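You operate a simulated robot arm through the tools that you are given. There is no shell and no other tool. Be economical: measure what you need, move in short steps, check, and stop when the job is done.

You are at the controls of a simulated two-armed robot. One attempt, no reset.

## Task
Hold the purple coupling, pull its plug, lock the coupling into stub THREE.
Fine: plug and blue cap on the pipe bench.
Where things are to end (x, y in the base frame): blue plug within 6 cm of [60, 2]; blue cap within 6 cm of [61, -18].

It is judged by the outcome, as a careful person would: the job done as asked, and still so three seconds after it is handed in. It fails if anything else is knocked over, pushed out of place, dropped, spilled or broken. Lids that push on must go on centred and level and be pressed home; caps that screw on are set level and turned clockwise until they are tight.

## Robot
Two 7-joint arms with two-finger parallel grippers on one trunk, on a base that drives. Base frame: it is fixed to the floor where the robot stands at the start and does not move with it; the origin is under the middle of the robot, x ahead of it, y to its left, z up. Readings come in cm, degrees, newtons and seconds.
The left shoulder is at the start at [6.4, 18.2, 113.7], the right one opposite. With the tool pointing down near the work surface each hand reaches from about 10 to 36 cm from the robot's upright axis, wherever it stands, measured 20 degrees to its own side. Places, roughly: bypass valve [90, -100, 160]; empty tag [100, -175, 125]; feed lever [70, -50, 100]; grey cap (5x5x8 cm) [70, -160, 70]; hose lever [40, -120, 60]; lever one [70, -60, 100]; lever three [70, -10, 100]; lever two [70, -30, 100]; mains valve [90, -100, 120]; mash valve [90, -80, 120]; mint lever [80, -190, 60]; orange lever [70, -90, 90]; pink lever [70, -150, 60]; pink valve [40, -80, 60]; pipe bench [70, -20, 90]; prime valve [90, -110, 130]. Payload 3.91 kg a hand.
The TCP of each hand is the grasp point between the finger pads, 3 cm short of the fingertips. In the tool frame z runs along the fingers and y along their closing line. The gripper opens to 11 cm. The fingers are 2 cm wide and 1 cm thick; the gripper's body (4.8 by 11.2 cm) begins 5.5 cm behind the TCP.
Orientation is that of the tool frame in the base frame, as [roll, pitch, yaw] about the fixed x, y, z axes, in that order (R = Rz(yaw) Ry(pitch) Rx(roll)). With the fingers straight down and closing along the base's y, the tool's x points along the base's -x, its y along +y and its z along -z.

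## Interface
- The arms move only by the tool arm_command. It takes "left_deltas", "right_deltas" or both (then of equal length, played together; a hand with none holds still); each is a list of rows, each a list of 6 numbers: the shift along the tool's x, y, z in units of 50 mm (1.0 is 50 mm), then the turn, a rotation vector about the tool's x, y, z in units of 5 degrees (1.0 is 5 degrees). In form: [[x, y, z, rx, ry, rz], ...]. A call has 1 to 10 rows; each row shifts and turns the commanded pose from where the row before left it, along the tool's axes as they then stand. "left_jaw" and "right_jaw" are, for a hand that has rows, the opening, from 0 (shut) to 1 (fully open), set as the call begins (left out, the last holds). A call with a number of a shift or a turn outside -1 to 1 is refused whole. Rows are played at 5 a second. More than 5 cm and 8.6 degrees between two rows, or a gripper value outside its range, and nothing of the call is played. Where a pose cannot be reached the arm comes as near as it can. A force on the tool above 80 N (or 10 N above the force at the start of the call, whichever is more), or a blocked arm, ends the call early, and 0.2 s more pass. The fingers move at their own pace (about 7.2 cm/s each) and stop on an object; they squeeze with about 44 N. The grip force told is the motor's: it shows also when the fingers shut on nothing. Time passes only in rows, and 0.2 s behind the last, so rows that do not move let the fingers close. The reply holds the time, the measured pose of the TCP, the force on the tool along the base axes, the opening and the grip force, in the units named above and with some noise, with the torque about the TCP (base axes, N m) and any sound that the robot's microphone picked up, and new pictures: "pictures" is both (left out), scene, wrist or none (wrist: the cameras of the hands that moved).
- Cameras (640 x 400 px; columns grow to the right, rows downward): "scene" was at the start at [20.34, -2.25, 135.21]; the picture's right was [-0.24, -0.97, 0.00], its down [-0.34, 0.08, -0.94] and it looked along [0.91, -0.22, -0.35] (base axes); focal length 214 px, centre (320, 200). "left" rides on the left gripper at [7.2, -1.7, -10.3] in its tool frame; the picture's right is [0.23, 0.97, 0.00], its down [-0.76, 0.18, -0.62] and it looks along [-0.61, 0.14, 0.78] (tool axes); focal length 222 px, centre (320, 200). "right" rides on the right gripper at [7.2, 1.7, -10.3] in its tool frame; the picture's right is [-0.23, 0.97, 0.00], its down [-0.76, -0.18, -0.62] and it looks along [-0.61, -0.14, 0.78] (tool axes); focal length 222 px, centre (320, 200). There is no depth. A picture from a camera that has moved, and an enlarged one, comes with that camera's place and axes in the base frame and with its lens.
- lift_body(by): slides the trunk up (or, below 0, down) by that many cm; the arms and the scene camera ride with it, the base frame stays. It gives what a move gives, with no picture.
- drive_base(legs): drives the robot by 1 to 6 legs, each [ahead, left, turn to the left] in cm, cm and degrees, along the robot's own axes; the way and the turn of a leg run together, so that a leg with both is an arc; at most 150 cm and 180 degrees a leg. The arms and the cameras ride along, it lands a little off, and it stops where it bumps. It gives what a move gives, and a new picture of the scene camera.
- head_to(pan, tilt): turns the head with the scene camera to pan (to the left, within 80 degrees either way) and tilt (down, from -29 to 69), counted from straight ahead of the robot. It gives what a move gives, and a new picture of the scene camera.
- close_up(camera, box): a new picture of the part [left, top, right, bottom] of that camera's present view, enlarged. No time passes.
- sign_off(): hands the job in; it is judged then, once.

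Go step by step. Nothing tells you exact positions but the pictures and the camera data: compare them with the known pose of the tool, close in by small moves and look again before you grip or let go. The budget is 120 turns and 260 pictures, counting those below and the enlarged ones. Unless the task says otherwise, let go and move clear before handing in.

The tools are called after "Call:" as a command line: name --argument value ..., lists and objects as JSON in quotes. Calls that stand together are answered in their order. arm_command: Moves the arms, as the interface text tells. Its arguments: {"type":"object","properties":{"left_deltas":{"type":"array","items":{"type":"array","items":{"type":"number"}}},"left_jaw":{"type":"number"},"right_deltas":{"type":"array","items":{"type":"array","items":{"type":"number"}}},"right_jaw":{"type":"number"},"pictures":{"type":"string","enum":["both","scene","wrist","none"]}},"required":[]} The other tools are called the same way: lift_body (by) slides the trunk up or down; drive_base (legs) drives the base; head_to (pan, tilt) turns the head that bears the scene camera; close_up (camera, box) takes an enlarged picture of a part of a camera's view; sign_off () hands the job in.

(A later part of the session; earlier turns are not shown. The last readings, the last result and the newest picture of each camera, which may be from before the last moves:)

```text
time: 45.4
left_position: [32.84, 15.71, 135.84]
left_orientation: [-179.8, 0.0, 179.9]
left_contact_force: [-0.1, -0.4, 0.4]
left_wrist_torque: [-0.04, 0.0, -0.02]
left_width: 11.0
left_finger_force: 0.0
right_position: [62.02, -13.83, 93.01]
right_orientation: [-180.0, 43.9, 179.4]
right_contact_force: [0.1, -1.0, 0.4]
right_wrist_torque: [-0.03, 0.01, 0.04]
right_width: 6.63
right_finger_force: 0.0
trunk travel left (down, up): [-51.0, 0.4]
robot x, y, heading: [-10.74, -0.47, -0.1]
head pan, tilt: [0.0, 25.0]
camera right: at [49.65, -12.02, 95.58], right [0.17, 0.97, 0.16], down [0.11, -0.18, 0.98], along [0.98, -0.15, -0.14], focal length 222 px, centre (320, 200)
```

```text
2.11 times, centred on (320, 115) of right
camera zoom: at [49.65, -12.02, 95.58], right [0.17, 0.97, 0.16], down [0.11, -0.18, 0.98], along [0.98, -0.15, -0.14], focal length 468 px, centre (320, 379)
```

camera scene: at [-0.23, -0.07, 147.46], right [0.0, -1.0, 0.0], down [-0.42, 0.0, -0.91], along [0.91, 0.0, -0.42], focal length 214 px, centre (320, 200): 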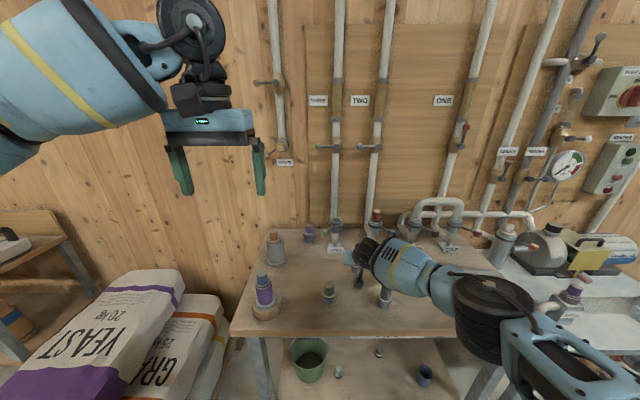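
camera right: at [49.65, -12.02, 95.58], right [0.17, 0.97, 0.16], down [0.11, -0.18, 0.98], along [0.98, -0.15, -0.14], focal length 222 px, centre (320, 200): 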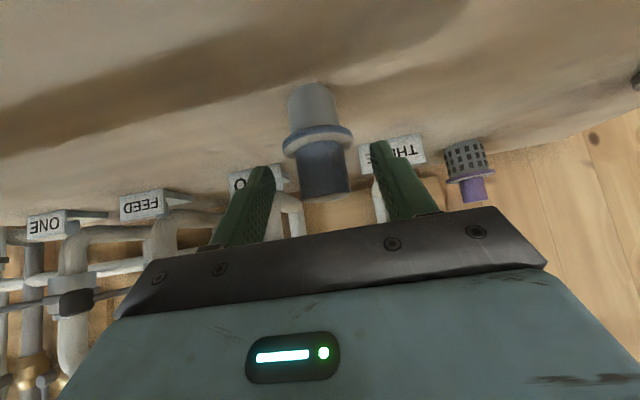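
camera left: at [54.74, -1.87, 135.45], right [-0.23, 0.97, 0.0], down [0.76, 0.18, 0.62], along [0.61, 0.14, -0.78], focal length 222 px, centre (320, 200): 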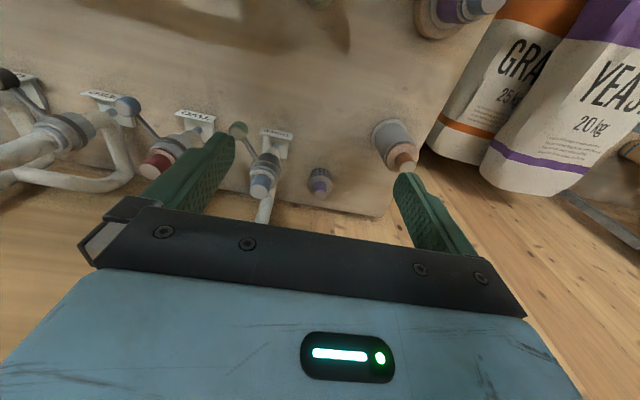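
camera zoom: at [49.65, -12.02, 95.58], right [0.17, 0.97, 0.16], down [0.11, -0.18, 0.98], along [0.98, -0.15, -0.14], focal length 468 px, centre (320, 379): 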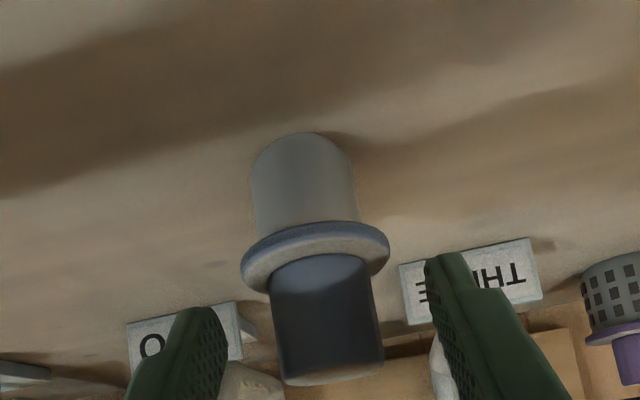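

The cap stands upright near [63, -14]. Backing the right hand away along its finger line, then looking at the coupling.

Call:
arm_command --right_deltas '[[0, 0, -0.5, 0, 0, 0], [0, 0, -0.9, 0, 0, 0], [0, 0, -0.9, 0, 0, 0], [0, 0, -0.9, 0, 0, 0]]' --pictures "wrist"

Call:
head_to --pan 10 --tilt 35

Call:
close_up --camera "scene" --box '[260, 150, 420, 280]'

```text
time: 46.4
left_position: [32.72, 15.69, 135.89]
left_orientation: [179.9, 0.1, 179.9]
left_contact_force: [-0.3, -0.3, 1.1]
left_wrist_torque: [-0.01, 0.02, 0.0]
left_width: 11.0
left_finger_force: 0.1
right_position: [50.67, -13.99, 104.71]
right_orientation: [180.0, 44.1, 179.4]
right_contact_force: [-0.4, 0.6, 0.3]
right_wrist_torque: [-0.03, 0.02, 0.04]
right_width: 6.6
right_finger_force: 0.1
trunk travel left (down, up): [-51.0, 0.4]
robot x, y, heading: [-11.39, -0.11, -0.0]
head pan, tilt: [0.0, 25.0]
camera right: at [38.39, -12.07, 107.19], right [0.17, 0.97, 0.16], down [0.11, -0.18, 0.98], along [0.98, -0.15, -0.14], focal length 222 px, centre (320, 200)
```

right: 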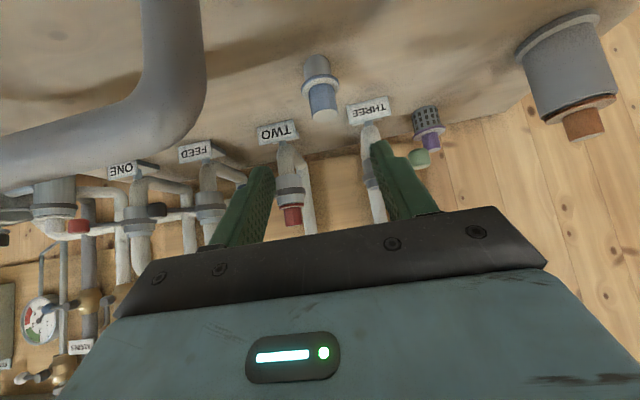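

```text
time: 47.1
left_position: [32.9, 15.75, 135.84]
left_orientation: [-179.8, 0.1, 179.9]
left_contact_force: [-0.2, 0.2, -0.7]
left_wrist_torque: [0.02, 0.02, 0.0]
left_width: 11.01
left_finger_force: 0.0
right_position: [50.8, -13.91, 104.52]
right_orientation: [180.0, 44.0, 179.3]
right_contact_force: [0.2, -0.1, -0.4]
right_wrist_torque: [-0.02, 0.0, 0.01]
right_width: 6.6
right_finger_force: 0.1
trunk travel left (down, up): [-51.0, 0.4]
robot x, y, heading: [-10.83, -0.25, -0.3]
head pan, tilt: [10.0, 35.0]
camera scene: at [-0.76, 1.47, 145.89], right [0.17, -0.99, 0.0], down [-0.56, -0.1, -0.82], along [0.81, 0.14, -0.57], focal length 214 px, centre (320, 200)
```

scene: 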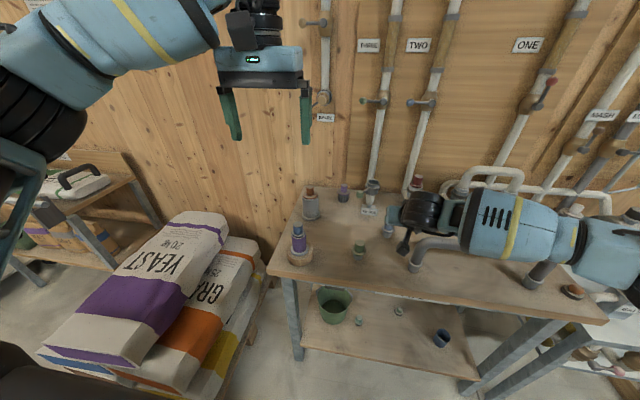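

```text
3.08 times, centred on (340, 215) of scene
camera zoom: at [-0.76, 1.47, 145.89], right [0.17, -0.99, 0.0], down [-0.56, -0.1, -0.82], along [0.81, 0.14, -0.57], focal length 660 px, centre (258, 154)
```

zoom: 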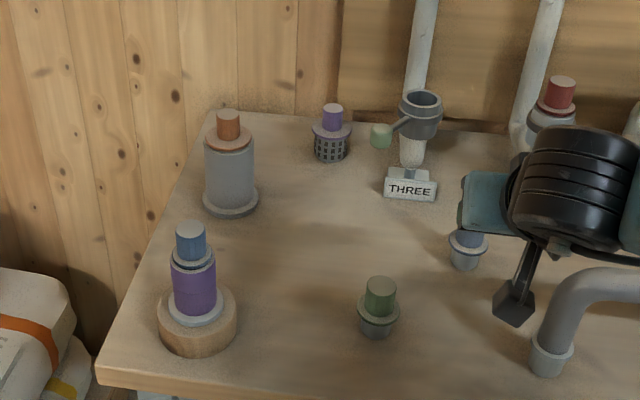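

Clear view: purple body z≈92–97.5, about 4.5 cm wide, at [48, 17], in a wooden stand; plug knob 3 cm wide, top at 101.5. I'll raise the right hand, move the base a little ahead and left, and bring the right tool upright again.

Call:
arm_command --right_deltas '[[-0.45, 0, -0.46, 0, 0, 0], [-0.45, 0, -0.46, 0, 0, 0], [-0.45, 0, -0.46, 0, 0, 0], [-0.45, 0, -0.46, 0, 0, 0], [-0.45, 0, -0.46, 0, 0, 0]]' --pictures "none"

Call:
drive_base --legs '[[9, 5, 0]]'

Call:
arm_command --right_deltas '[[0, 0, 0, 0, 1, 0], [0, 0, 0, 0, 1, 0], [0, 0, 0, 0, 1, 0], [0, 0, 0, 0, 1, 0], [0, 0, 0, 0, 1, 0], [0, 0, 0, 0, 1, 0], [0, 0, 0, 0, 1, 0], [0, 0, 0, 0, 1, 0], [0, 0, 0, 0, 0.8, 0]]' --left_deltas '[[0, 0, 0, 0, -1, 0], [0, 0, 0, 0, -1, 0], [0, 0, 0, 0, -1, 0], [0, 0, 0, 0, -1, 0], [0, 0, 0, 0, -1, 0], [0, 0, 0, 0, -1, 0], [0, 0, 0, 0, -1, 0], [0, 0, 0, 0, -1, 0], [0, 0, 0, 0, -1, 0]]' --pictures "both"

```text
time: 48.3
left_position: [32.79, 15.72, 135.97]
left_orientation: [-179.9, 0.1, 179.9]
left_contact_force: [-0.1, -0.4, 0.2]
left_wrist_torque: [0.0, -0.01, 0.0]
left_width: 10.97
left_finger_force: 0.1
right_position: [50.81, -13.69, 120.8]
right_orientation: [-179.8, 44.0, 179.6]
right_contact_force: [0.3, 0.8, -0.3]
right_wrist_torque: [-0.01, 0.0, 0.01]
right_width: 6.63
right_finger_force: 0.0
trunk travel left (down, up): [-51.0, 0.4]
robot x, y, heading: [-10.82, 0.04, -0.1]
head pan, tilt: [10.0, 35.0]
```

```text
time: 49.5
left_position: [41.61, 20.83, 135.89]
left_orientation: [180.0, 0.2, 179.8]
left_contact_force: [-0.1, 0.5, 0.0]
left_wrist_torque: [-0.01, 0.02, -0.01]
left_width: 10.98
left_finger_force: 0.0
right_position: [59.73, -8.58, 120.92]
right_orientation: [-180.0, 43.9, 179.5]
right_contact_force: [-0.6, 0.1, 0.3]
right_wrist_torque: [-0.02, -0.03, 0.01]
right_width: 6.61
right_finger_force: 0.0
trunk travel left (down, up): [-51.0, 0.4]
robot x, y, heading: [-2.13, 5.11, -0.1]
head pan, tilt: [10.0, 35.0]
camera scene: at [8.04, 6.48, 145.91], right [0.17, -0.98, 0.0], down [-0.56, -0.1, -0.82], along [0.81, 0.14, -0.57], focal length 214 px, centre (320, 200)
```

scene: 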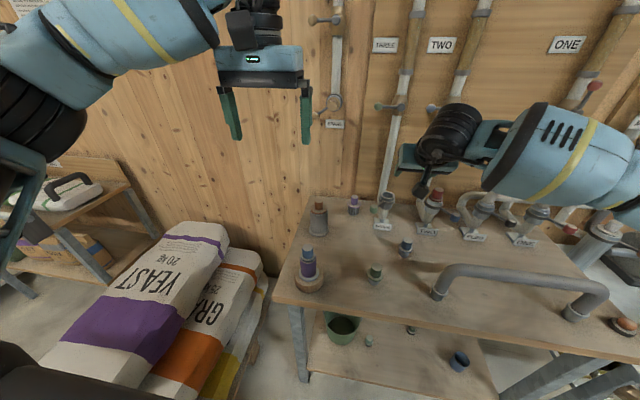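

```text
time: 51.5
left_position: [41.74, 20.95, 135.88]
left_orientation: [-179.8, 45.1, -179.8]
left_contact_force: [0.0, 0.0, 0.4]
left_wrist_torque: [0.01, 0.04, 0.0]
left_width: 11.0
left_finger_force: 0.0
right_position: [59.88, -8.36, 120.74]
right_orientation: [179.9, -0.1, 179.6]
right_contact_force: [-0.2, 0.4, -0.3]
right_wrist_torque: [-0.02, -0.01, 0.01]
right_width: 6.58
right_finger_force: 0.1
trunk travel left (down, up): [-51.0, 0.4]
robot x, y, heading: [-2.09, 5.48, 0.2]
head pan, tilt: [10.0, 35.0]
camera scene: at [8.1, 6.62, 145.89], right [0.17, -0.98, 0.0], down [-0.56, -0.1, -0.82], along [0.81, 0.14, -0.57], focal length 214 px, centre (320, 200)
camera right: at [52.62, -6.68, 131.26], right [0.23, 0.97, 0.0], down [0.76, -0.18, 0.62], along [0.6, -0.15, -0.78], focal length 222 px, centre (320, 200)
camera left: at [29.19, 19.29, 138.02], right [-0.16, 0.97, -0.16], down [0.1, 0.18, 0.98], along [0.98, 0.14, -0.12], focal length 222 px, centre (320, 200)
```

scene: 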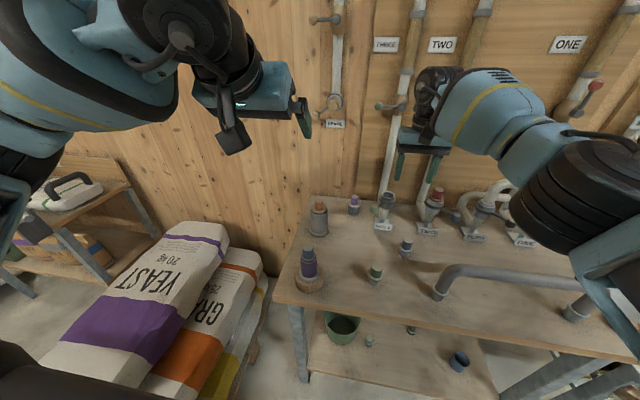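
right: 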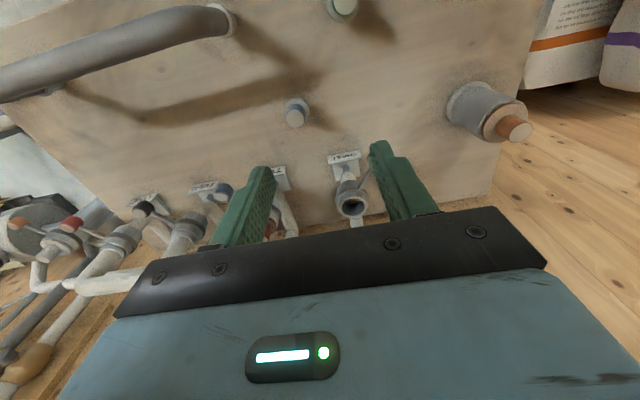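
left: 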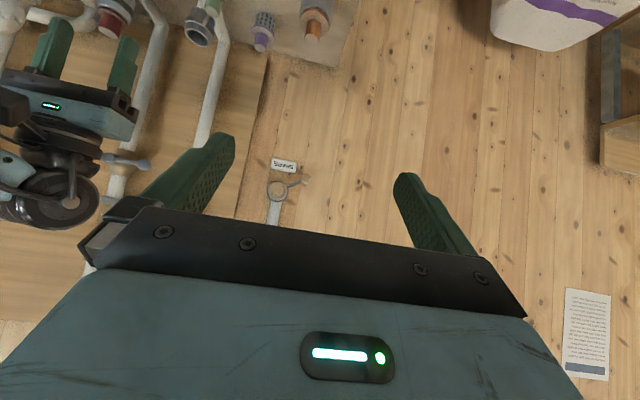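

Left hand now goes down in front of the coupling (tilted 45°), stopping short to check alignment.

Call:
arm_command --left_deltas '[[0.61, -0.115, 0.61, 0, 0, 0], [0.61, -0.115, 0.61, 0, 0, 0], [0.61, -0.115, 0.61, 0, 0, 0], [0.61, -0.115, 0.61, 0, 0, 0], [0.61, -0.115, 0.61, 0, 0, 0], [0.61, -0.115, 0.61, 0, 0, 0], [0.61, -0.115, 0.61, 0, 0, 0], [0, 0, 0, 0, 0, 0]]' --left_jaw 0.75 --pictures "both"

Call:
close_up --camera "left" --box '[220, 0, 460, 200]'

```text
time: 53.3
left_position: [41.76, 16.64, 105.72]
left_orientation: [-179.9, 45.1, 180.0]
left_contact_force: [0.8, 0.4, 0.3]
left_wrist_torque: [-0.01, -0.02, 0.02]
left_width: 8.25
left_finger_force: 0.2
right_position: [59.84, -8.58, 120.86]
right_orientation: [179.9, 0.0, 179.5]
right_contact_force: [0.3, -0.2, 0.6]
right_wrist_torque: [-0.04, 0.04, -0.03]
right_width: 6.62
right_finger_force: 0.1
trunk travel left (down, up): [-51.0, 0.4]
robot x, y, heading: [-1.94, 4.7, -0.1]
head pan, tilt: [10.0, 35.0]
camera scene: at [8.08, 6.51, 145.89], right [0.17, -0.98, 0.0], down [-0.56, -0.1, -0.82], along [0.81, 0.14, -0.57], focal length 214 px, centre (320, 200)
camera left: at [29.33, 15.06, 107.88], right [-0.16, 0.97, -0.16], down [0.1, 0.18, 0.98], along [0.98, 0.14, -0.12], focal length 222 px, centre (320, 200)
```

scene: 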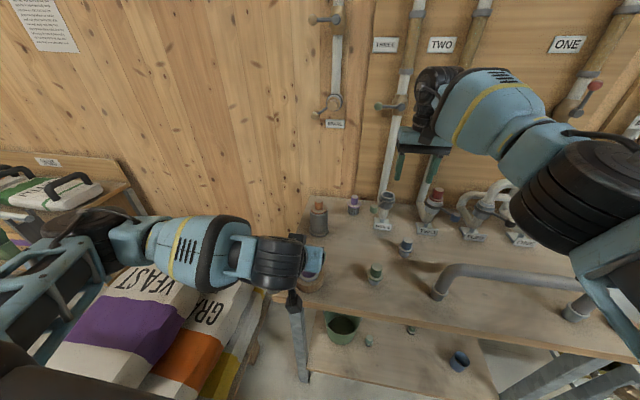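
left: 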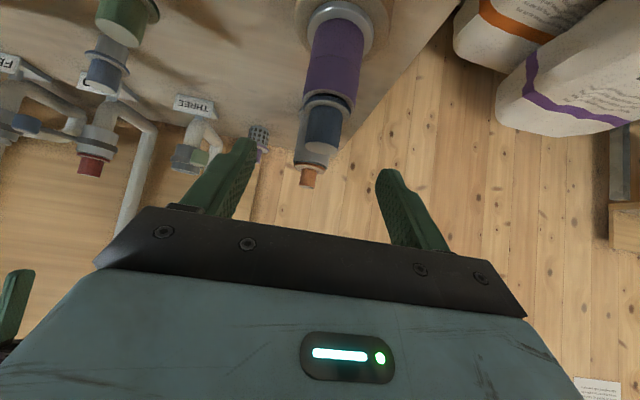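

```text
2.00 times, centred on (340, 100) of left
camera zoom: at [29.33, 15.06, 107.88], right [-0.16, 0.97, -0.16], down [0.1, 0.18, 0.98], along [0.98, 0.14, -0.12], focal length 444 px, centre (280, 400)
```

zoom: 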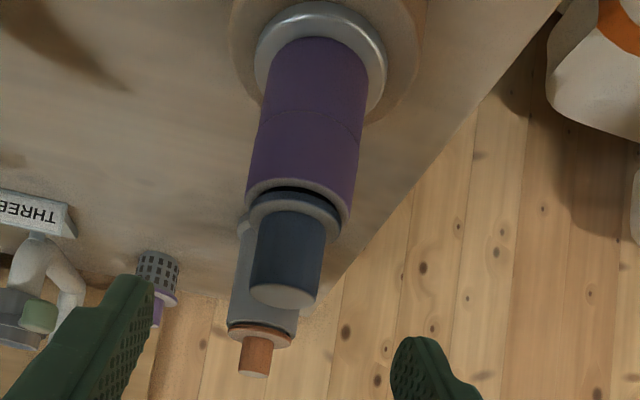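

The coupling is at about [48.4, 17.0]; fingers straddle it. Advancing to the purple body, then check.

Call:
arm_command --left_deltas '[[0.22, 0.03, 0.58, 0, 0, 0], [0.22, 0.03, 0.58, 0, 0, 0], [0.21, 0.02, 0.58, 0, 0, 0], [0, 0, 0.58, 0, 0, 0], [0, 0, 0, 0, 0, 0]]' --pictures "wrist"

Call:
close_up --camera "left" --box '[180, 0, 460, 230]'

```text
time: 54.5
left_position: [47.68, 17.1, 95.23]
left_orientation: [-179.8, 45.2, -180.0]
left_contact_force: [0.5, 1.2, 0.2]
left_wrist_torque: [0.01, 0.0, -0.01]
left_width: 8.26
left_finger_force: 0.1
right_position: [59.79, -8.66, 120.77]
right_orientation: [180.0, 0.0, 179.5]
right_contact_force: [-1.0, -0.2, -0.2]
right_wrist_torque: [-0.02, 0.0, -0.02]
right_width: 6.58
right_finger_force: 0.1
trunk travel left (down, up): [-51.0, 0.4]
robot x, y, heading: [-1.66, 4.75, -0.3]
head pan, tilt: [10.0, 35.0]
camera left: at [35.15, 15.56, 97.39], right [-0.16, 0.97, -0.16], down [0.1, 0.18, 0.98], along [0.98, 0.14, -0.12], focal length 222 px, centre (320, 200)
```

left: 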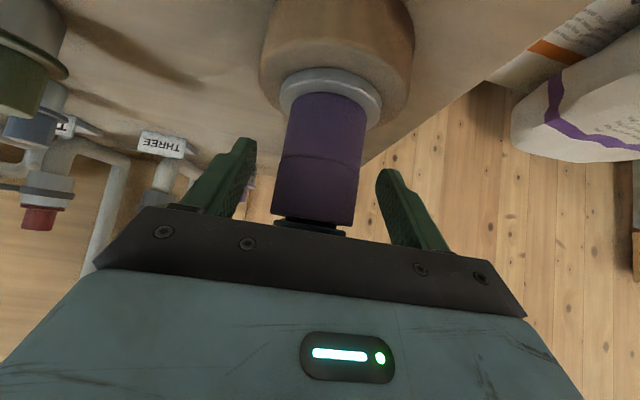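

```text
1.74 times, centred on (320, 115) of left
camera zoom: at [35.15, 15.56, 97.39], right [-0.16, 0.97, -0.16], down [0.1, 0.18, 0.98], along [0.98, 0.14, -0.12], focal length 386 px, centre (320, 348)
```

zoom: 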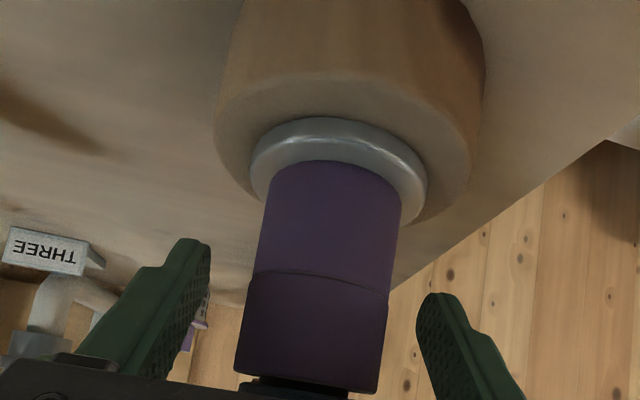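

Well straddled. Closing the left fingers on the purple body.

Call:
arm_command --left_deltas '[[0, -0.03, 0, 0, 0, 0], [0, 0, 0, 0, 0, 0], [0, 0, 0, 0, 0, 0], [0, 0, 0, 0, 0, 0]]' --left_jaw 0 --pictures "both"

```text
time: 55.5
left_position: [47.62, 16.97, 95.17]
left_orientation: [-179.8, 45.0, 180.0]
left_contact_force: [0.9, -0.6, -0.4]
left_wrist_torque: [0.03, -0.07, -0.01]
left_width: 4.77
left_finger_force: 44.0
right_position: [59.88, -8.74, 120.76]
right_orientation: [-180.0, 0.0, 179.5]
right_contact_force: [-0.3, -0.4, 0.6]
right_wrist_torque: [0.0, 0.04, 0.0]
right_width: 6.58
right_finger_force: 0.1
trunk travel left (down, up): [-51.0, 0.4]
robot x, y, heading: [-2.09, 4.93, 0.0]
head pan, tilt: [10.0, 35.0]
camera scene: at [8.14, 6.5, 145.88], right [0.17, -0.98, 0.0], down [-0.57, -0.1, -0.82], along [0.81, 0.14, -0.57], focal length 214 px, centre (320, 200)
camera left: at [35.17, 15.39, 97.36], right [-0.16, 0.97, -0.16], down [0.1, 0.18, 0.98], along [0.98, 0.14, -0.12], focal length 222 px, centre (320, 200)
```

scene: 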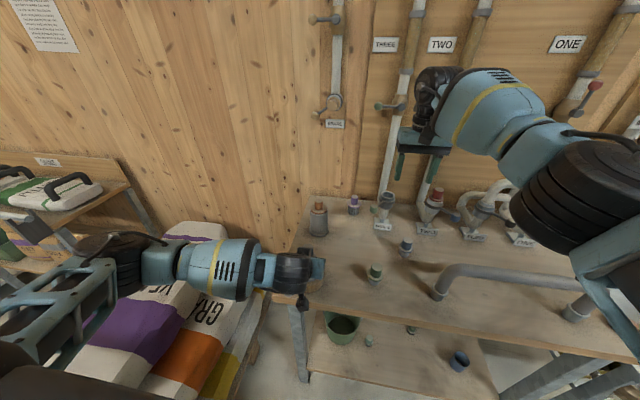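
left: 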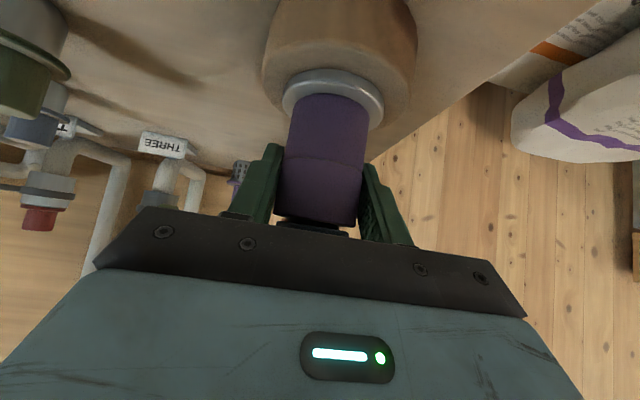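

Coupling held (4.77 cm). Now the right hand, pointing down, comes over the plug.

Call:
arm_command --right_deltas '[[0.33, 0.735, 0.15, 0, 0, 0], [0.33, 0.735, 0.15, 0, 0, 0], [0.33, 0.735, 0.15, 0, 0, 0], [0.33, 0.735, 0.15, 0, 0, 0], [0.33, 0.735, 0.15, 0, 0, 0], [0.33, 0.735, 0.15, 0, 0, 0], [0.33, 0.735, 0.15, 0, 0, 0], [0, 0, 0, 0, 0, 0]]' --pictures "both"

Call:
close_up --camera "right" --box '[200, 20, 440, 240]'

```text
time: 57.3
left_position: [47.73, 16.81, 95.07]
left_orientation: [179.9, 44.9, -180.0]
left_contact_force: [0.5, -0.7, 0.0]
left_wrist_torque: [0.0, 0.0, 0.02]
left_width: 4.78
left_finger_force: 44.0
right_position: [48.97, 16.67, 115.48]
right_orientation: [179.8, -0.1, 178.7]
right_contact_force: [-0.3, -0.8, -0.4]
right_wrist_torque: [0.0, -0.01, 0.01]
right_width: 6.6
right_finger_force: 0.0
trunk travel left (down, up): [-51.0, 0.4]
robot x, y, heading: [-1.75, 4.81, -0.2]
head pan, tilt: [10.0, 35.0]
camera scene: at [8.17, 6.4, 145.88], right [0.17, -0.98, 0.0], down [-0.57, -0.1, -0.82], along [0.81, 0.14, -0.57], focal length 214 px, centre (320, 200)
camera right: at [41.73, 18.52, 126.05], right [0.25, 0.97, 0.0], down [0.76, -0.2, 0.62], along [0.6, -0.15, -0.78], focal length 222 px, centre (320, 200)
```

scene: 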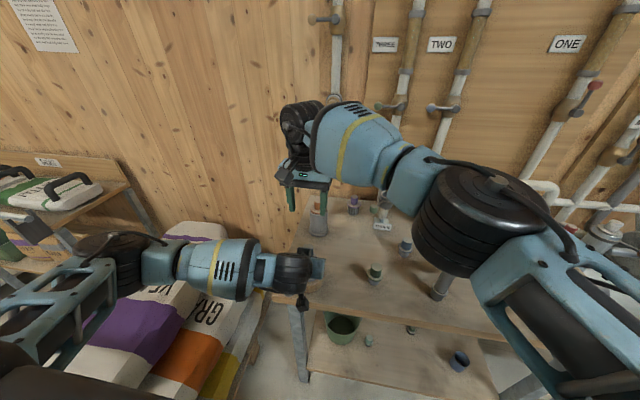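
right: 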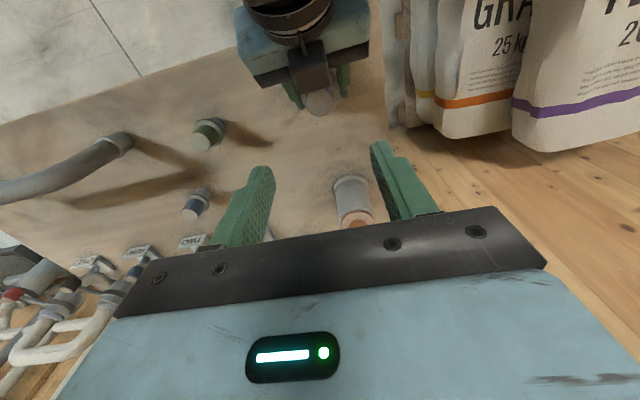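

```text
1.82 times, centred on (320, 130) of right
camera zoom: at [41.73, 18.52, 126.05], right [0.25, 0.97, 0.0], down [0.76, -0.2, 0.62], along [0.6, -0.15, -0.78], focal length 404 px, centre (320, 327)
```

zoom: 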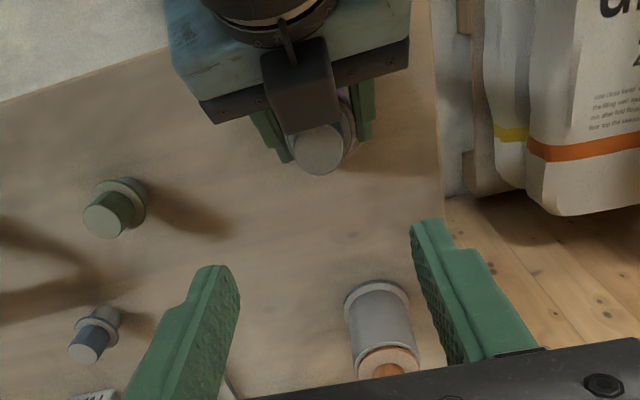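

The plug shows at [48, 17], but a dark part of the left gripper lies near it. Let me look closer before descending.

Call:
close_up --camera "right" --box '[230, 0, 390, 130]'

Call:
close_up --camera "scene" --box '[240, 200, 400, 320]'

```text
3.08 times, centred on (310, 65) of right
camera zoom: at [41.73, 18.52, 126.05], right [0.25, 0.97, 0.0], down [0.76, -0.2, 0.62], along [0.6, -0.15, -0.78], focal length 684 px, centre (351, 615)
```

zoom: 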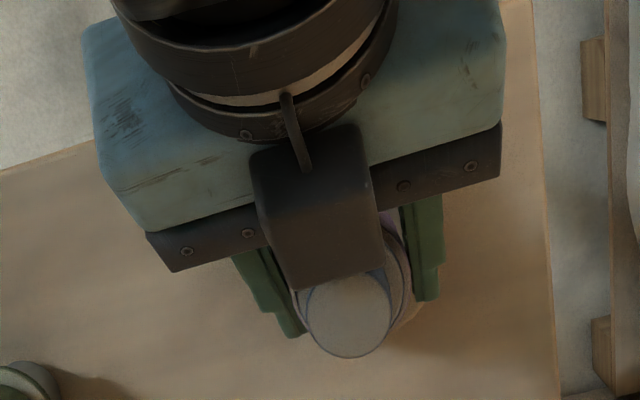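

```text
3.33 times, centred on (320, 260) of scene
camera zoom: at [8.17, 6.4, 145.88], right [0.17, -0.98, 0.0], down [-0.57, -0.1, -0.82], along [0.81, 0.14, -0.57], focal length 715 px, centre (320, 0)
```

zoom: 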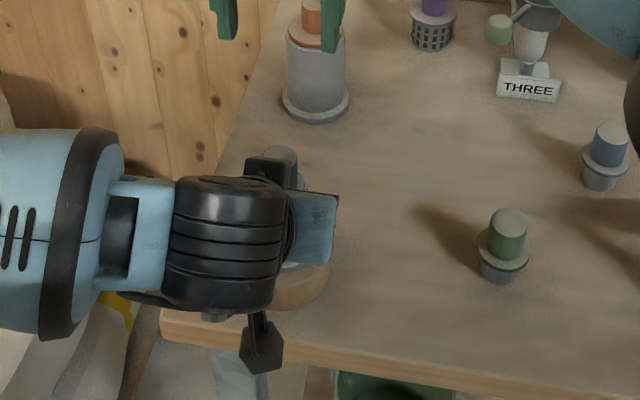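

A housing on the left gripper's upper side sits just behind the plug, at x≲46. I'll keep the right fingers at x≈48.9, and descend partway to check.

Call:
arm_command --right_deltas '[[0, 0.05, 0.7, 0, 0, 0], [0, 0, 0.7, 0, 0, 0], [0, 0, 0.5, 0, 0, 0], [0, 0, 0, 0, 0, 0]]' --pictures "both"

Call:
close_up --camera "right" --box '[200, 60, 440, 240]'

Call:
close_up --camera "scene" --box '[240, 180, 400, 300]'

```text
time: 58.3
left_position: [47.57, 16.91, 95.18]
left_orientation: [-179.9, 45.0, 180.0]
left_contact_force: [0.6, -0.3, 0.2]
left_wrist_torque: [0.04, 0.01, -0.02]
left_width: 4.78
left_finger_force: 43.7
right_position: [48.42, 17.37, 105.8]
right_orientation: [-180.0, 0.0, 179.4]
right_contact_force: [-1.1, -0.1, 0.8]
right_wrist_torque: [-0.01, 0.01, 0.01]
right_width: 6.6
right_finger_force: 0.0
trunk travel left (down, up): [-51.0, 0.4]
robot x, y, heading: [-1.9, 5.44, -0.3]
head pan, tilt: [10.0, 35.0]
camera scene: at [8.14, 6.51, 145.89], right [0.17, -0.98, 0.0], down [-0.57, -0.1, -0.82], along [0.81, 0.14, -0.57], focal length 214 px, centre (320, 200)
camera right: at [41.22, 19.25, 116.33], right [0.24, 0.97, 0.0], down [0.76, -0.18, 0.62], along [0.61, -0.15, -0.78], focal length 222 px, centre (320, 200)
```

scene: 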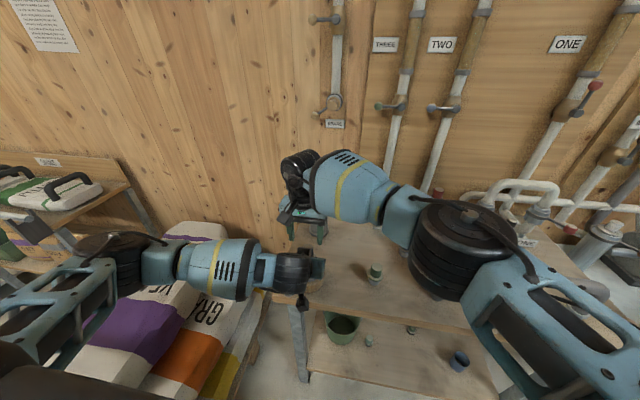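
right: 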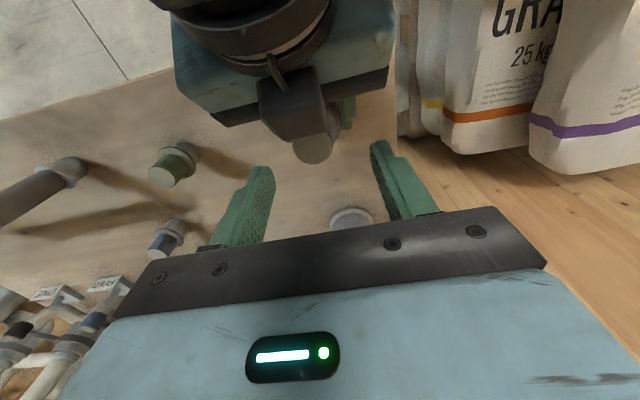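

```text
2.22 times, centred on (320, 150) of right
camera zoom: at [41.22, 19.25, 116.33], right [0.24, 0.97, 0.0], down [0.76, -0.18, 0.62], along [0.61, -0.15, -0.78], focal length 494 px, centre (320, 311)
```

zoom: 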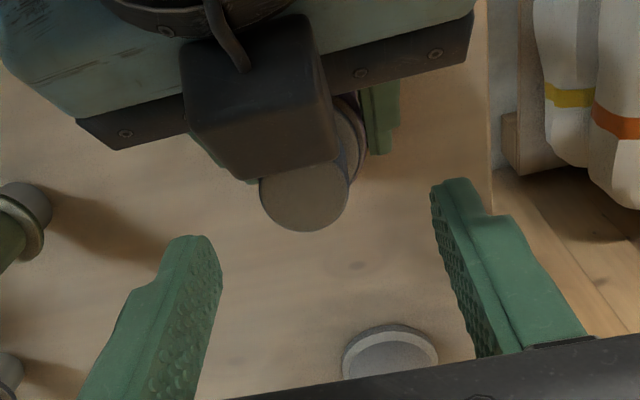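

```text
3.33 times, centred on (320, 240) of scene
camera zoom: at [8.14, 6.51, 145.89], right [0.17, -0.98, 0.0], down [-0.57, -0.1, -0.82], along [0.81, 0.14, -0.57], focal length 715 px, centre (320, 67)
```

zoom: 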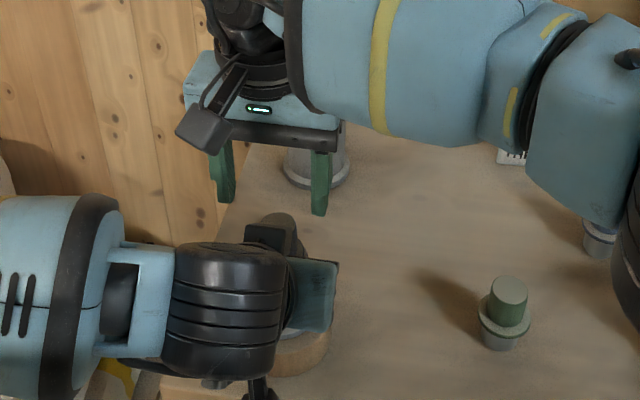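

Plug centre is [48.0, 17.0]; the housing edge is at x≈46.4. Shifting to x≈48.8, y≈17.0 and descending to grip height.

Call:
arm_command --right_deltas '[[-0.08, -0.07, 0, 0, 0, 0], [0, 0, 0.4, 0, 0, 0], [0, 0, 0.36, 0, 0, 0], [0, 0, 0, 0, 0, 0]]' --pictures "both"

Call:
close_up --camera "right" --box '[200, 60, 440, 240]'

```text
time: 59.3
left_position: [47.62, 17.03, 95.17]
left_orientation: [-179.8, 45.1, 180.0]
left_contact_force: [-0.9, 0.6, 0.1]
left_wrist_torque: [0.01, 0.03, 0.0]
left_width: 4.79
left_finger_force: 43.4
right_position: [49.03, 17.12, 102.16]
right_orientation: [179.9, 0.0, 179.6]
right_contact_force: [-0.2, 0.5, 0.4]
right_wrist_torque: [0.04, -0.01, -0.02]
right_width: 6.61
right_finger_force: 0.1
trunk travel left (down, up): [-51.0, 0.4]
robot x, y, heading: [-2.24, 5.02, -0.0]
head pan, tilt: [10.0, 35.0]
camera scene: at [8.13, 6.51, 145.89], right [0.17, -0.98, 0.0], down [-0.56, -0.1, -0.82], along [0.81, 0.14, -0.57], focal length 214 px, centre (320, 200)
camera right: at [41.8, 18.85, 112.65], right [0.24, 0.97, 0.0], down [0.76, -0.18, 0.62], along [0.61, -0.15, -0.78], focal length 222 px, centre (320, 200)
```

scene: 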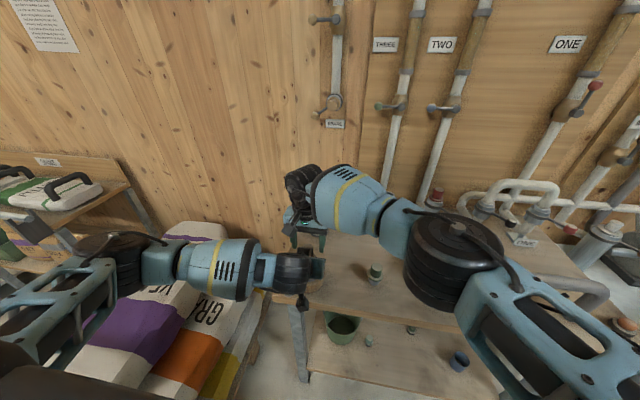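
right: 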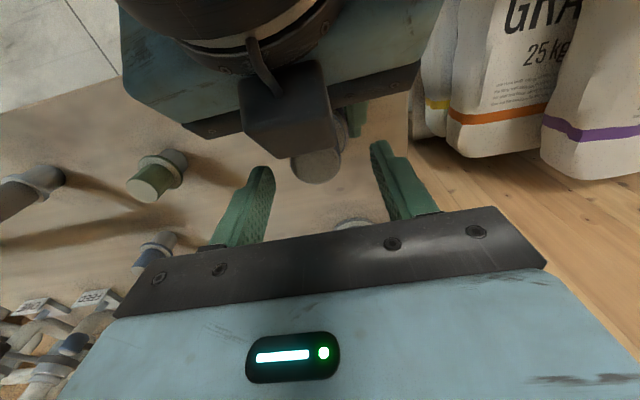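

```text
2.22 times, centred on (320, 150) of right
camera zoom: at [41.8, 18.85, 112.65], right [0.24, 0.97, 0.0], down [0.76, -0.18, 0.62], along [0.61, -0.15, -0.78], focal length 494 px, centre (320, 311)
```

zoom: 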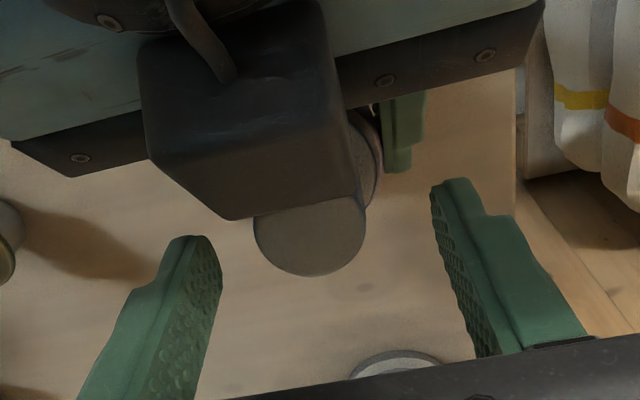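

Aligned; a hair back and down, then close on the plug.

Call:
arm_command --right_deltas '[[0.06, 0, 0.06, 0, 0, 0], [0, 0, 0, 0, 0, 0], [0, 0, 0, 0, 0, 0], [0, 0, 0, 0, 0, 0]]' --right_jaw 0 --pictures "wrist"

```text
time: 60.3
left_position: [47.74, 17.04, 95.25]
left_orientation: [-180.0, 45.0, 180.0]
left_contact_force: [0.6, 4.8, 0.3]
left_wrist_torque: [-0.06, 0.08, 0.01]
left_width: 4.79
left_finger_force: 44.1
right_position: [48.68, 17.1, 101.81]
right_orientation: [-179.9, 0.0, 179.5]
right_contact_force: [-1.2, -6.0, 0.5]
right_wrist_torque: [-0.4, 0.11, 0.01]
right_width: 2.84
right_finger_force: 43.8
trunk travel left (down, up): [-51.0, 0.4]
robot x, y, heading: [-1.81, 4.85, -0.2]
head pan, tilt: [10.0, 35.0]
camera right: at [41.51, 18.87, 112.35], right [0.24, 0.97, 0.0], down [0.76, -0.18, 0.62], along [0.61, -0.15, -0.78], focal length 222 px, centre (320, 200)
```

right: 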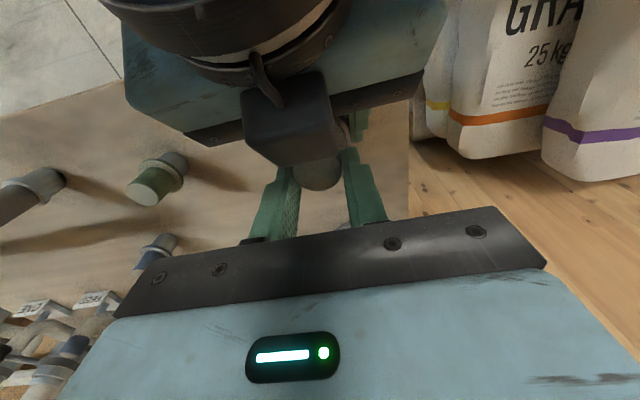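

Gripped the plug at 2.84 cm. Pulling straight up in small steps while the left hand holds.

Call:
arm_command --right_deltas '[[0, 0, -0.1, 0, 0, 0], [0, 0, -0.15, 0, 0, 0], [0, 0, 0, 0, 0, 0]]' --pictures "none"

Call:
arm_command --right_deltas '[[0, 0, -0.15, 0, 0, 0], [0, 0, -0.2, 0, 0, 0], [0, 0, 0, 0, 0, 0]]' --pictures "both"

```text
time: 61.1
left_position: [47.64, 16.9, 95.2]
left_orientation: [-179.9, 44.9, -179.9]
left_contact_force: [-0.1, 0.0, 0.0]
left_wrist_torque: [0.06, 0.0, -0.01]
left_width: 4.77
left_finger_force: 43.6
right_position: [48.59, 17.29, 103.21]
right_orientation: [179.9, 0.1, 179.5]
right_contact_force: [-0.7, 0.3, -1.6]
right_wrist_torque: [-0.02, -0.02, 0.01]
right_width: 2.85
right_finger_force: 43.8
trunk travel left (down, up): [-51.0, 0.4]
robot x, y, heading: [-1.88, 4.91, -0.0]
head pan, tilt: [10.0, 35.0]
```

```text
time: 61.9
left_position: [47.51, 17.04, 95.13]
left_orientation: [180.0, 44.9, 180.0]
left_contact_force: [-3.6, 0.8, 4.5]
left_wrist_torque: [-0.13, -0.23, -0.05]
left_width: 4.76
left_finger_force: 43.6
right_position: [48.57, 17.28, 105.03]
right_orientation: [179.9, 0.0, 179.4]
right_contact_force: [1.6, 0.1, -0.1]
right_wrist_torque: [-0.07, 0.01, 0.01]
right_width: 2.86
right_finger_force: 43.5
trunk travel left (down, up): [-51.0, 0.4]
robot x, y, heading: [-1.63, 5.29, -0.0]
head pan, tilt: [10.0, 35.0]
camera scene: at [8.05, 6.51, 145.9], right [0.17, -0.98, 0.0], down [-0.56, -0.1, -0.82], along [0.81, 0.14, -0.57], focal length 214 px, centre (320, 200)
camera right: at [41.27, 19.05, 115.48], right [0.23, 0.97, 0.0], down [0.76, -0.18, 0.62], along [0.61, -0.15, -0.78], focal length 222 px, centre (320, 200)
```

scene: 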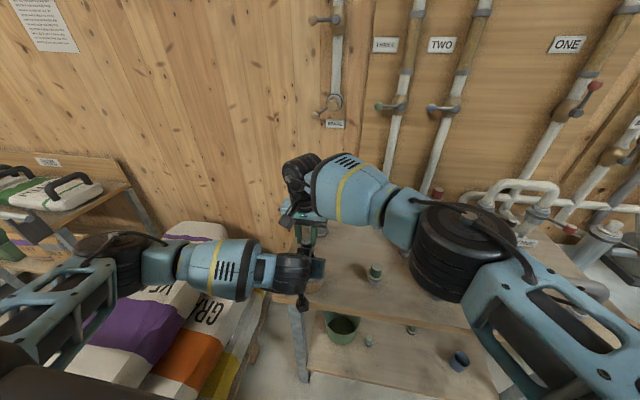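
right: 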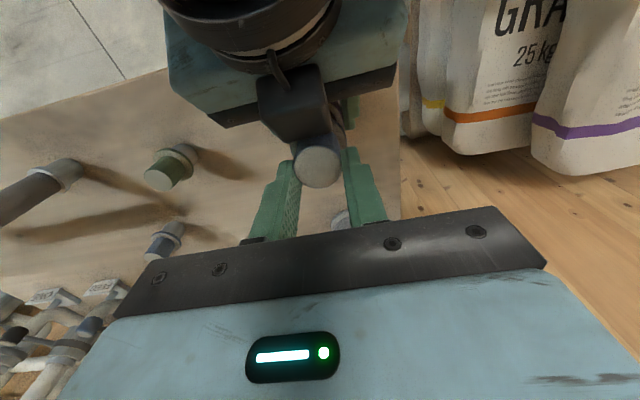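

The plug has risen 3 cm, but its rim is about to catch the housing on the left gripper. The coupling sits securely in its stand, so I'll ease the left grip, draw the left hand back 1.2 cm, and re-grip.

Call:
arm_command --left_deltas '[[0, 0, 0, 0, 0, 0], [0, 0, 0, 0, 0, 0], [0.085, 0, -0.085, 0, 0, 0], [0.085, 0, -0.085, 0, 0, 0], [0, 0, 0, 0, 0, 0]]' --left_jaw 0.55 --pictures "wrist"

Call:
arm_command --left_deltas '[[0, 0, 0, 0, 0, 0], [0, 0, 0, 0, 0, 0], [0, 0, 0, 0, 0, 0]]' --left_jaw 0 --pictures "none"

Call:
close_up --camera "right" --box '[220, 20, 420, 240]'

```text
time: 63.1
left_position: [46.46, 16.95, 95.15]
left_orientation: [-179.9, 45.0, 180.0]
left_contact_force: [0.1, 0.8, 0.0]
left_wrist_torque: [-0.01, -0.03, -0.03]
left_width: 6.07
left_finger_force: 0.0
right_position: [48.55, 17.21, 104.95]
right_orientation: [-180.0, 0.0, 179.5]
right_contact_force: [-0.4, -1.4, -0.8]
right_wrist_torque: [0.01, -0.02, 0.05]
right_width: 2.84
right_finger_force: 44.4
trunk travel left (down, up): [-51.0, 0.4]
robot x, y, heading: [-2.36, 5.29, -0.0]
head pan, tilt: [10.0, 35.0]
camera left: at [33.97, 15.31, 97.35], right [-0.16, 0.97, -0.16], down [0.1, 0.18, 0.98], along [0.98, 0.14, -0.12], focal length 222 px, centre (320, 200)
```

left: 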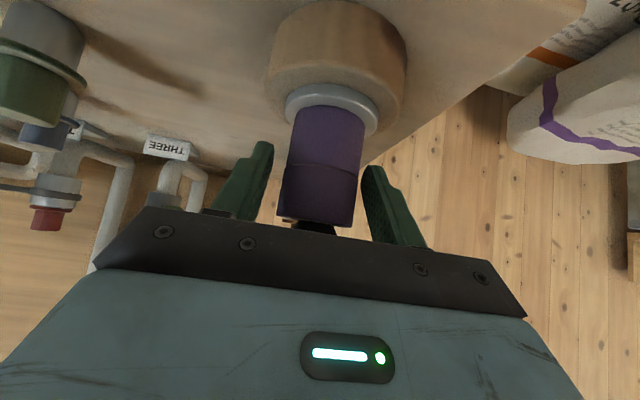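

```text
time: 63.9
left_position: [46.41, 16.97, 95.14]
left_orientation: [-179.9, 44.9, -180.0]
left_contact_force: [-0.8, 1.1, -0.9]
left_wrist_torque: [-0.03, 0.02, 0.02]
left_width: 4.75
left_finger_force: 43.8
right_position: [48.54, 17.23, 104.85]
right_orientation: [-180.0, 0.0, 179.5]
right_contact_force: [0.6, 0.3, -0.4]
right_wrist_torque: [-0.02, 0.0, 0.0]
right_width: 2.83
right_finger_force: 44.2
trunk travel left (down, up): [-51.0, 0.4]
robot x, y, heading: [-1.9, 4.98, 0.1]
head pan, tilt: [10.0, 35.0]
```

```text
1.82 times, centred on (320, 130) of right
camera zoom: at [41.35, 19.02, 115.32], right [0.24, 0.97, 0.0], down [0.76, -0.18, 0.62], along [0.61, -0.15, -0.78], focal length 404 px, centre (320, 327)
```

zoom: 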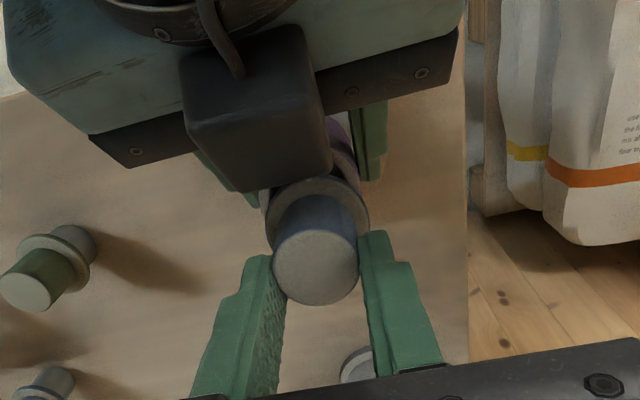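

Re-gripped with clearance. Continuing to draw the plug up.

Call:
arm_command --right_deltas '[[0, 0, -0.2, 0, 0, 0], [0, 0, -0.2, 0, 0, 0], [0, 0, 0, 0, 0, 0]]' --pictures "wrist"

Call:
arm_command --right_deltas '[[-0.04, 0, -0.3, 0, 0, 0], [-0.04, 0, -0.5, 0, 0, 0], [0, 0, -0.5, 0, 0, 0], [0, 0, 0, 0, 0, 0]]' --pictures "both"

Call:
close_up --camera "right" --box '[220, 20, 420, 240]'

```text
time: 64.7
left_position: [46.47, 16.91, 95.19]
left_orientation: [-179.9, 45.0, 180.0]
left_contact_force: [-0.3, 0.5, 0.4]
left_wrist_torque: [-0.05, 0.01, 0.0]
left_width: 4.79
left_finger_force: 44.3
right_position: [48.58, 17.2, 106.69]
right_orientation: [180.0, 0.0, 179.5]
right_contact_force: [0.0, 0.0, -0.4]
right_wrist_torque: [-0.01, 0.01, 0.02]
right_width: 2.86
right_finger_force: 44.1
trunk travel left (down, up): [-51.0, 0.4]
robot x, y, heading: [-1.86, 5.02, -0.1]
head pan, tilt: [10.0, 35.0]
camera right: at [41.38, 18.98, 117.23], right [0.24, 0.97, 0.0], down [0.76, -0.18, 0.62], along [0.6, -0.15, -0.78], focal length 222 px, centre (320, 200)
```

right: 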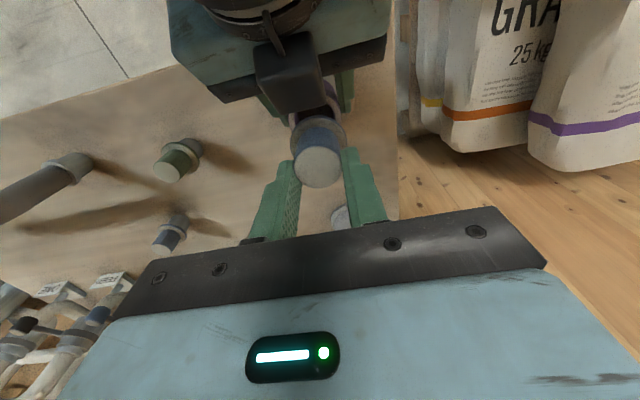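

```text
time: 65.7
left_position: [46.36, 16.85, 95.16]
left_orientation: [-179.9, 45.0, -179.9]
left_contact_force: [-1.4, -0.2, 1.7]
left_wrist_torque: [-0.03, 0.01, -0.04]
left_width: 4.77
left_finger_force: 43.7
right_position: [49.5, 16.39, 113.09]
right_orientation: [179.9, -0.4, 178.6]
right_contact_force: [-0.2, -0.2, 0.0]
right_wrist_torque: [0.03, -0.01, 0.01]
right_width: 2.84
right_finger_force: 43.3
trunk travel left (down, up): [-51.0, 0.4]
robot x, y, heading: [-1.9, 5.02, -0.5]
head pan, tilt: [10.0, 35.0]
camera scene: at [8.13, 6.52, 145.88], right [0.17, -0.98, 0.0], down [-0.56, -0.1, -0.82], along [0.81, 0.14, -0.57], focal length 214 px, centre (320, 200)
camera right: at [42.39, 18.36, 123.57], right [0.25, 0.97, 0.0], down [0.76, -0.2, 0.62], along [0.6, -0.16, -0.79], focal length 222 px, centre (320, 200)
```

scene: 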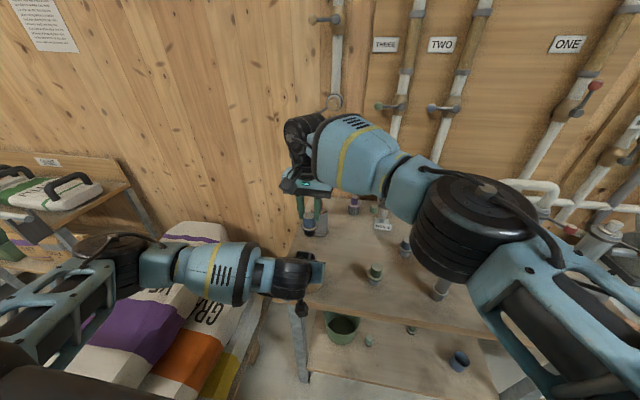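
right: 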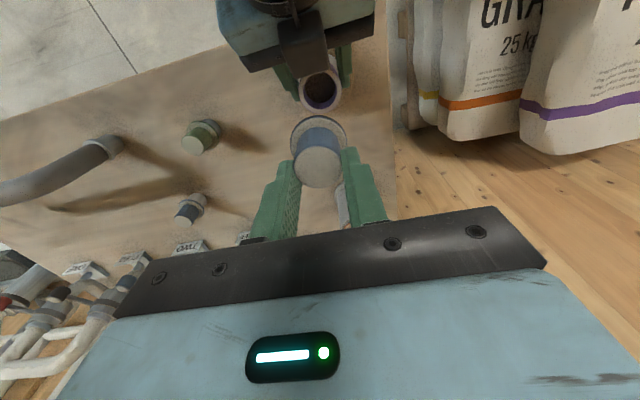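

```text
1.82 times, centred on (320, 130) of right
camera zoom: at [42.39, 18.36, 123.57], right [0.25, 0.97, 0.0], down [0.76, -0.2, 0.62], along [0.6, -0.16, -0.79], focal length 404 px, centre (320, 327)
```

zoom: 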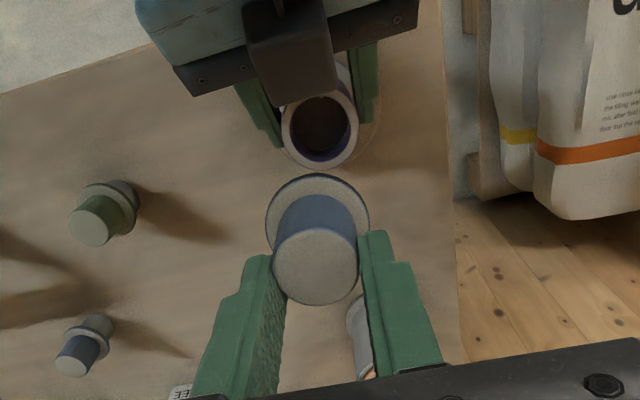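

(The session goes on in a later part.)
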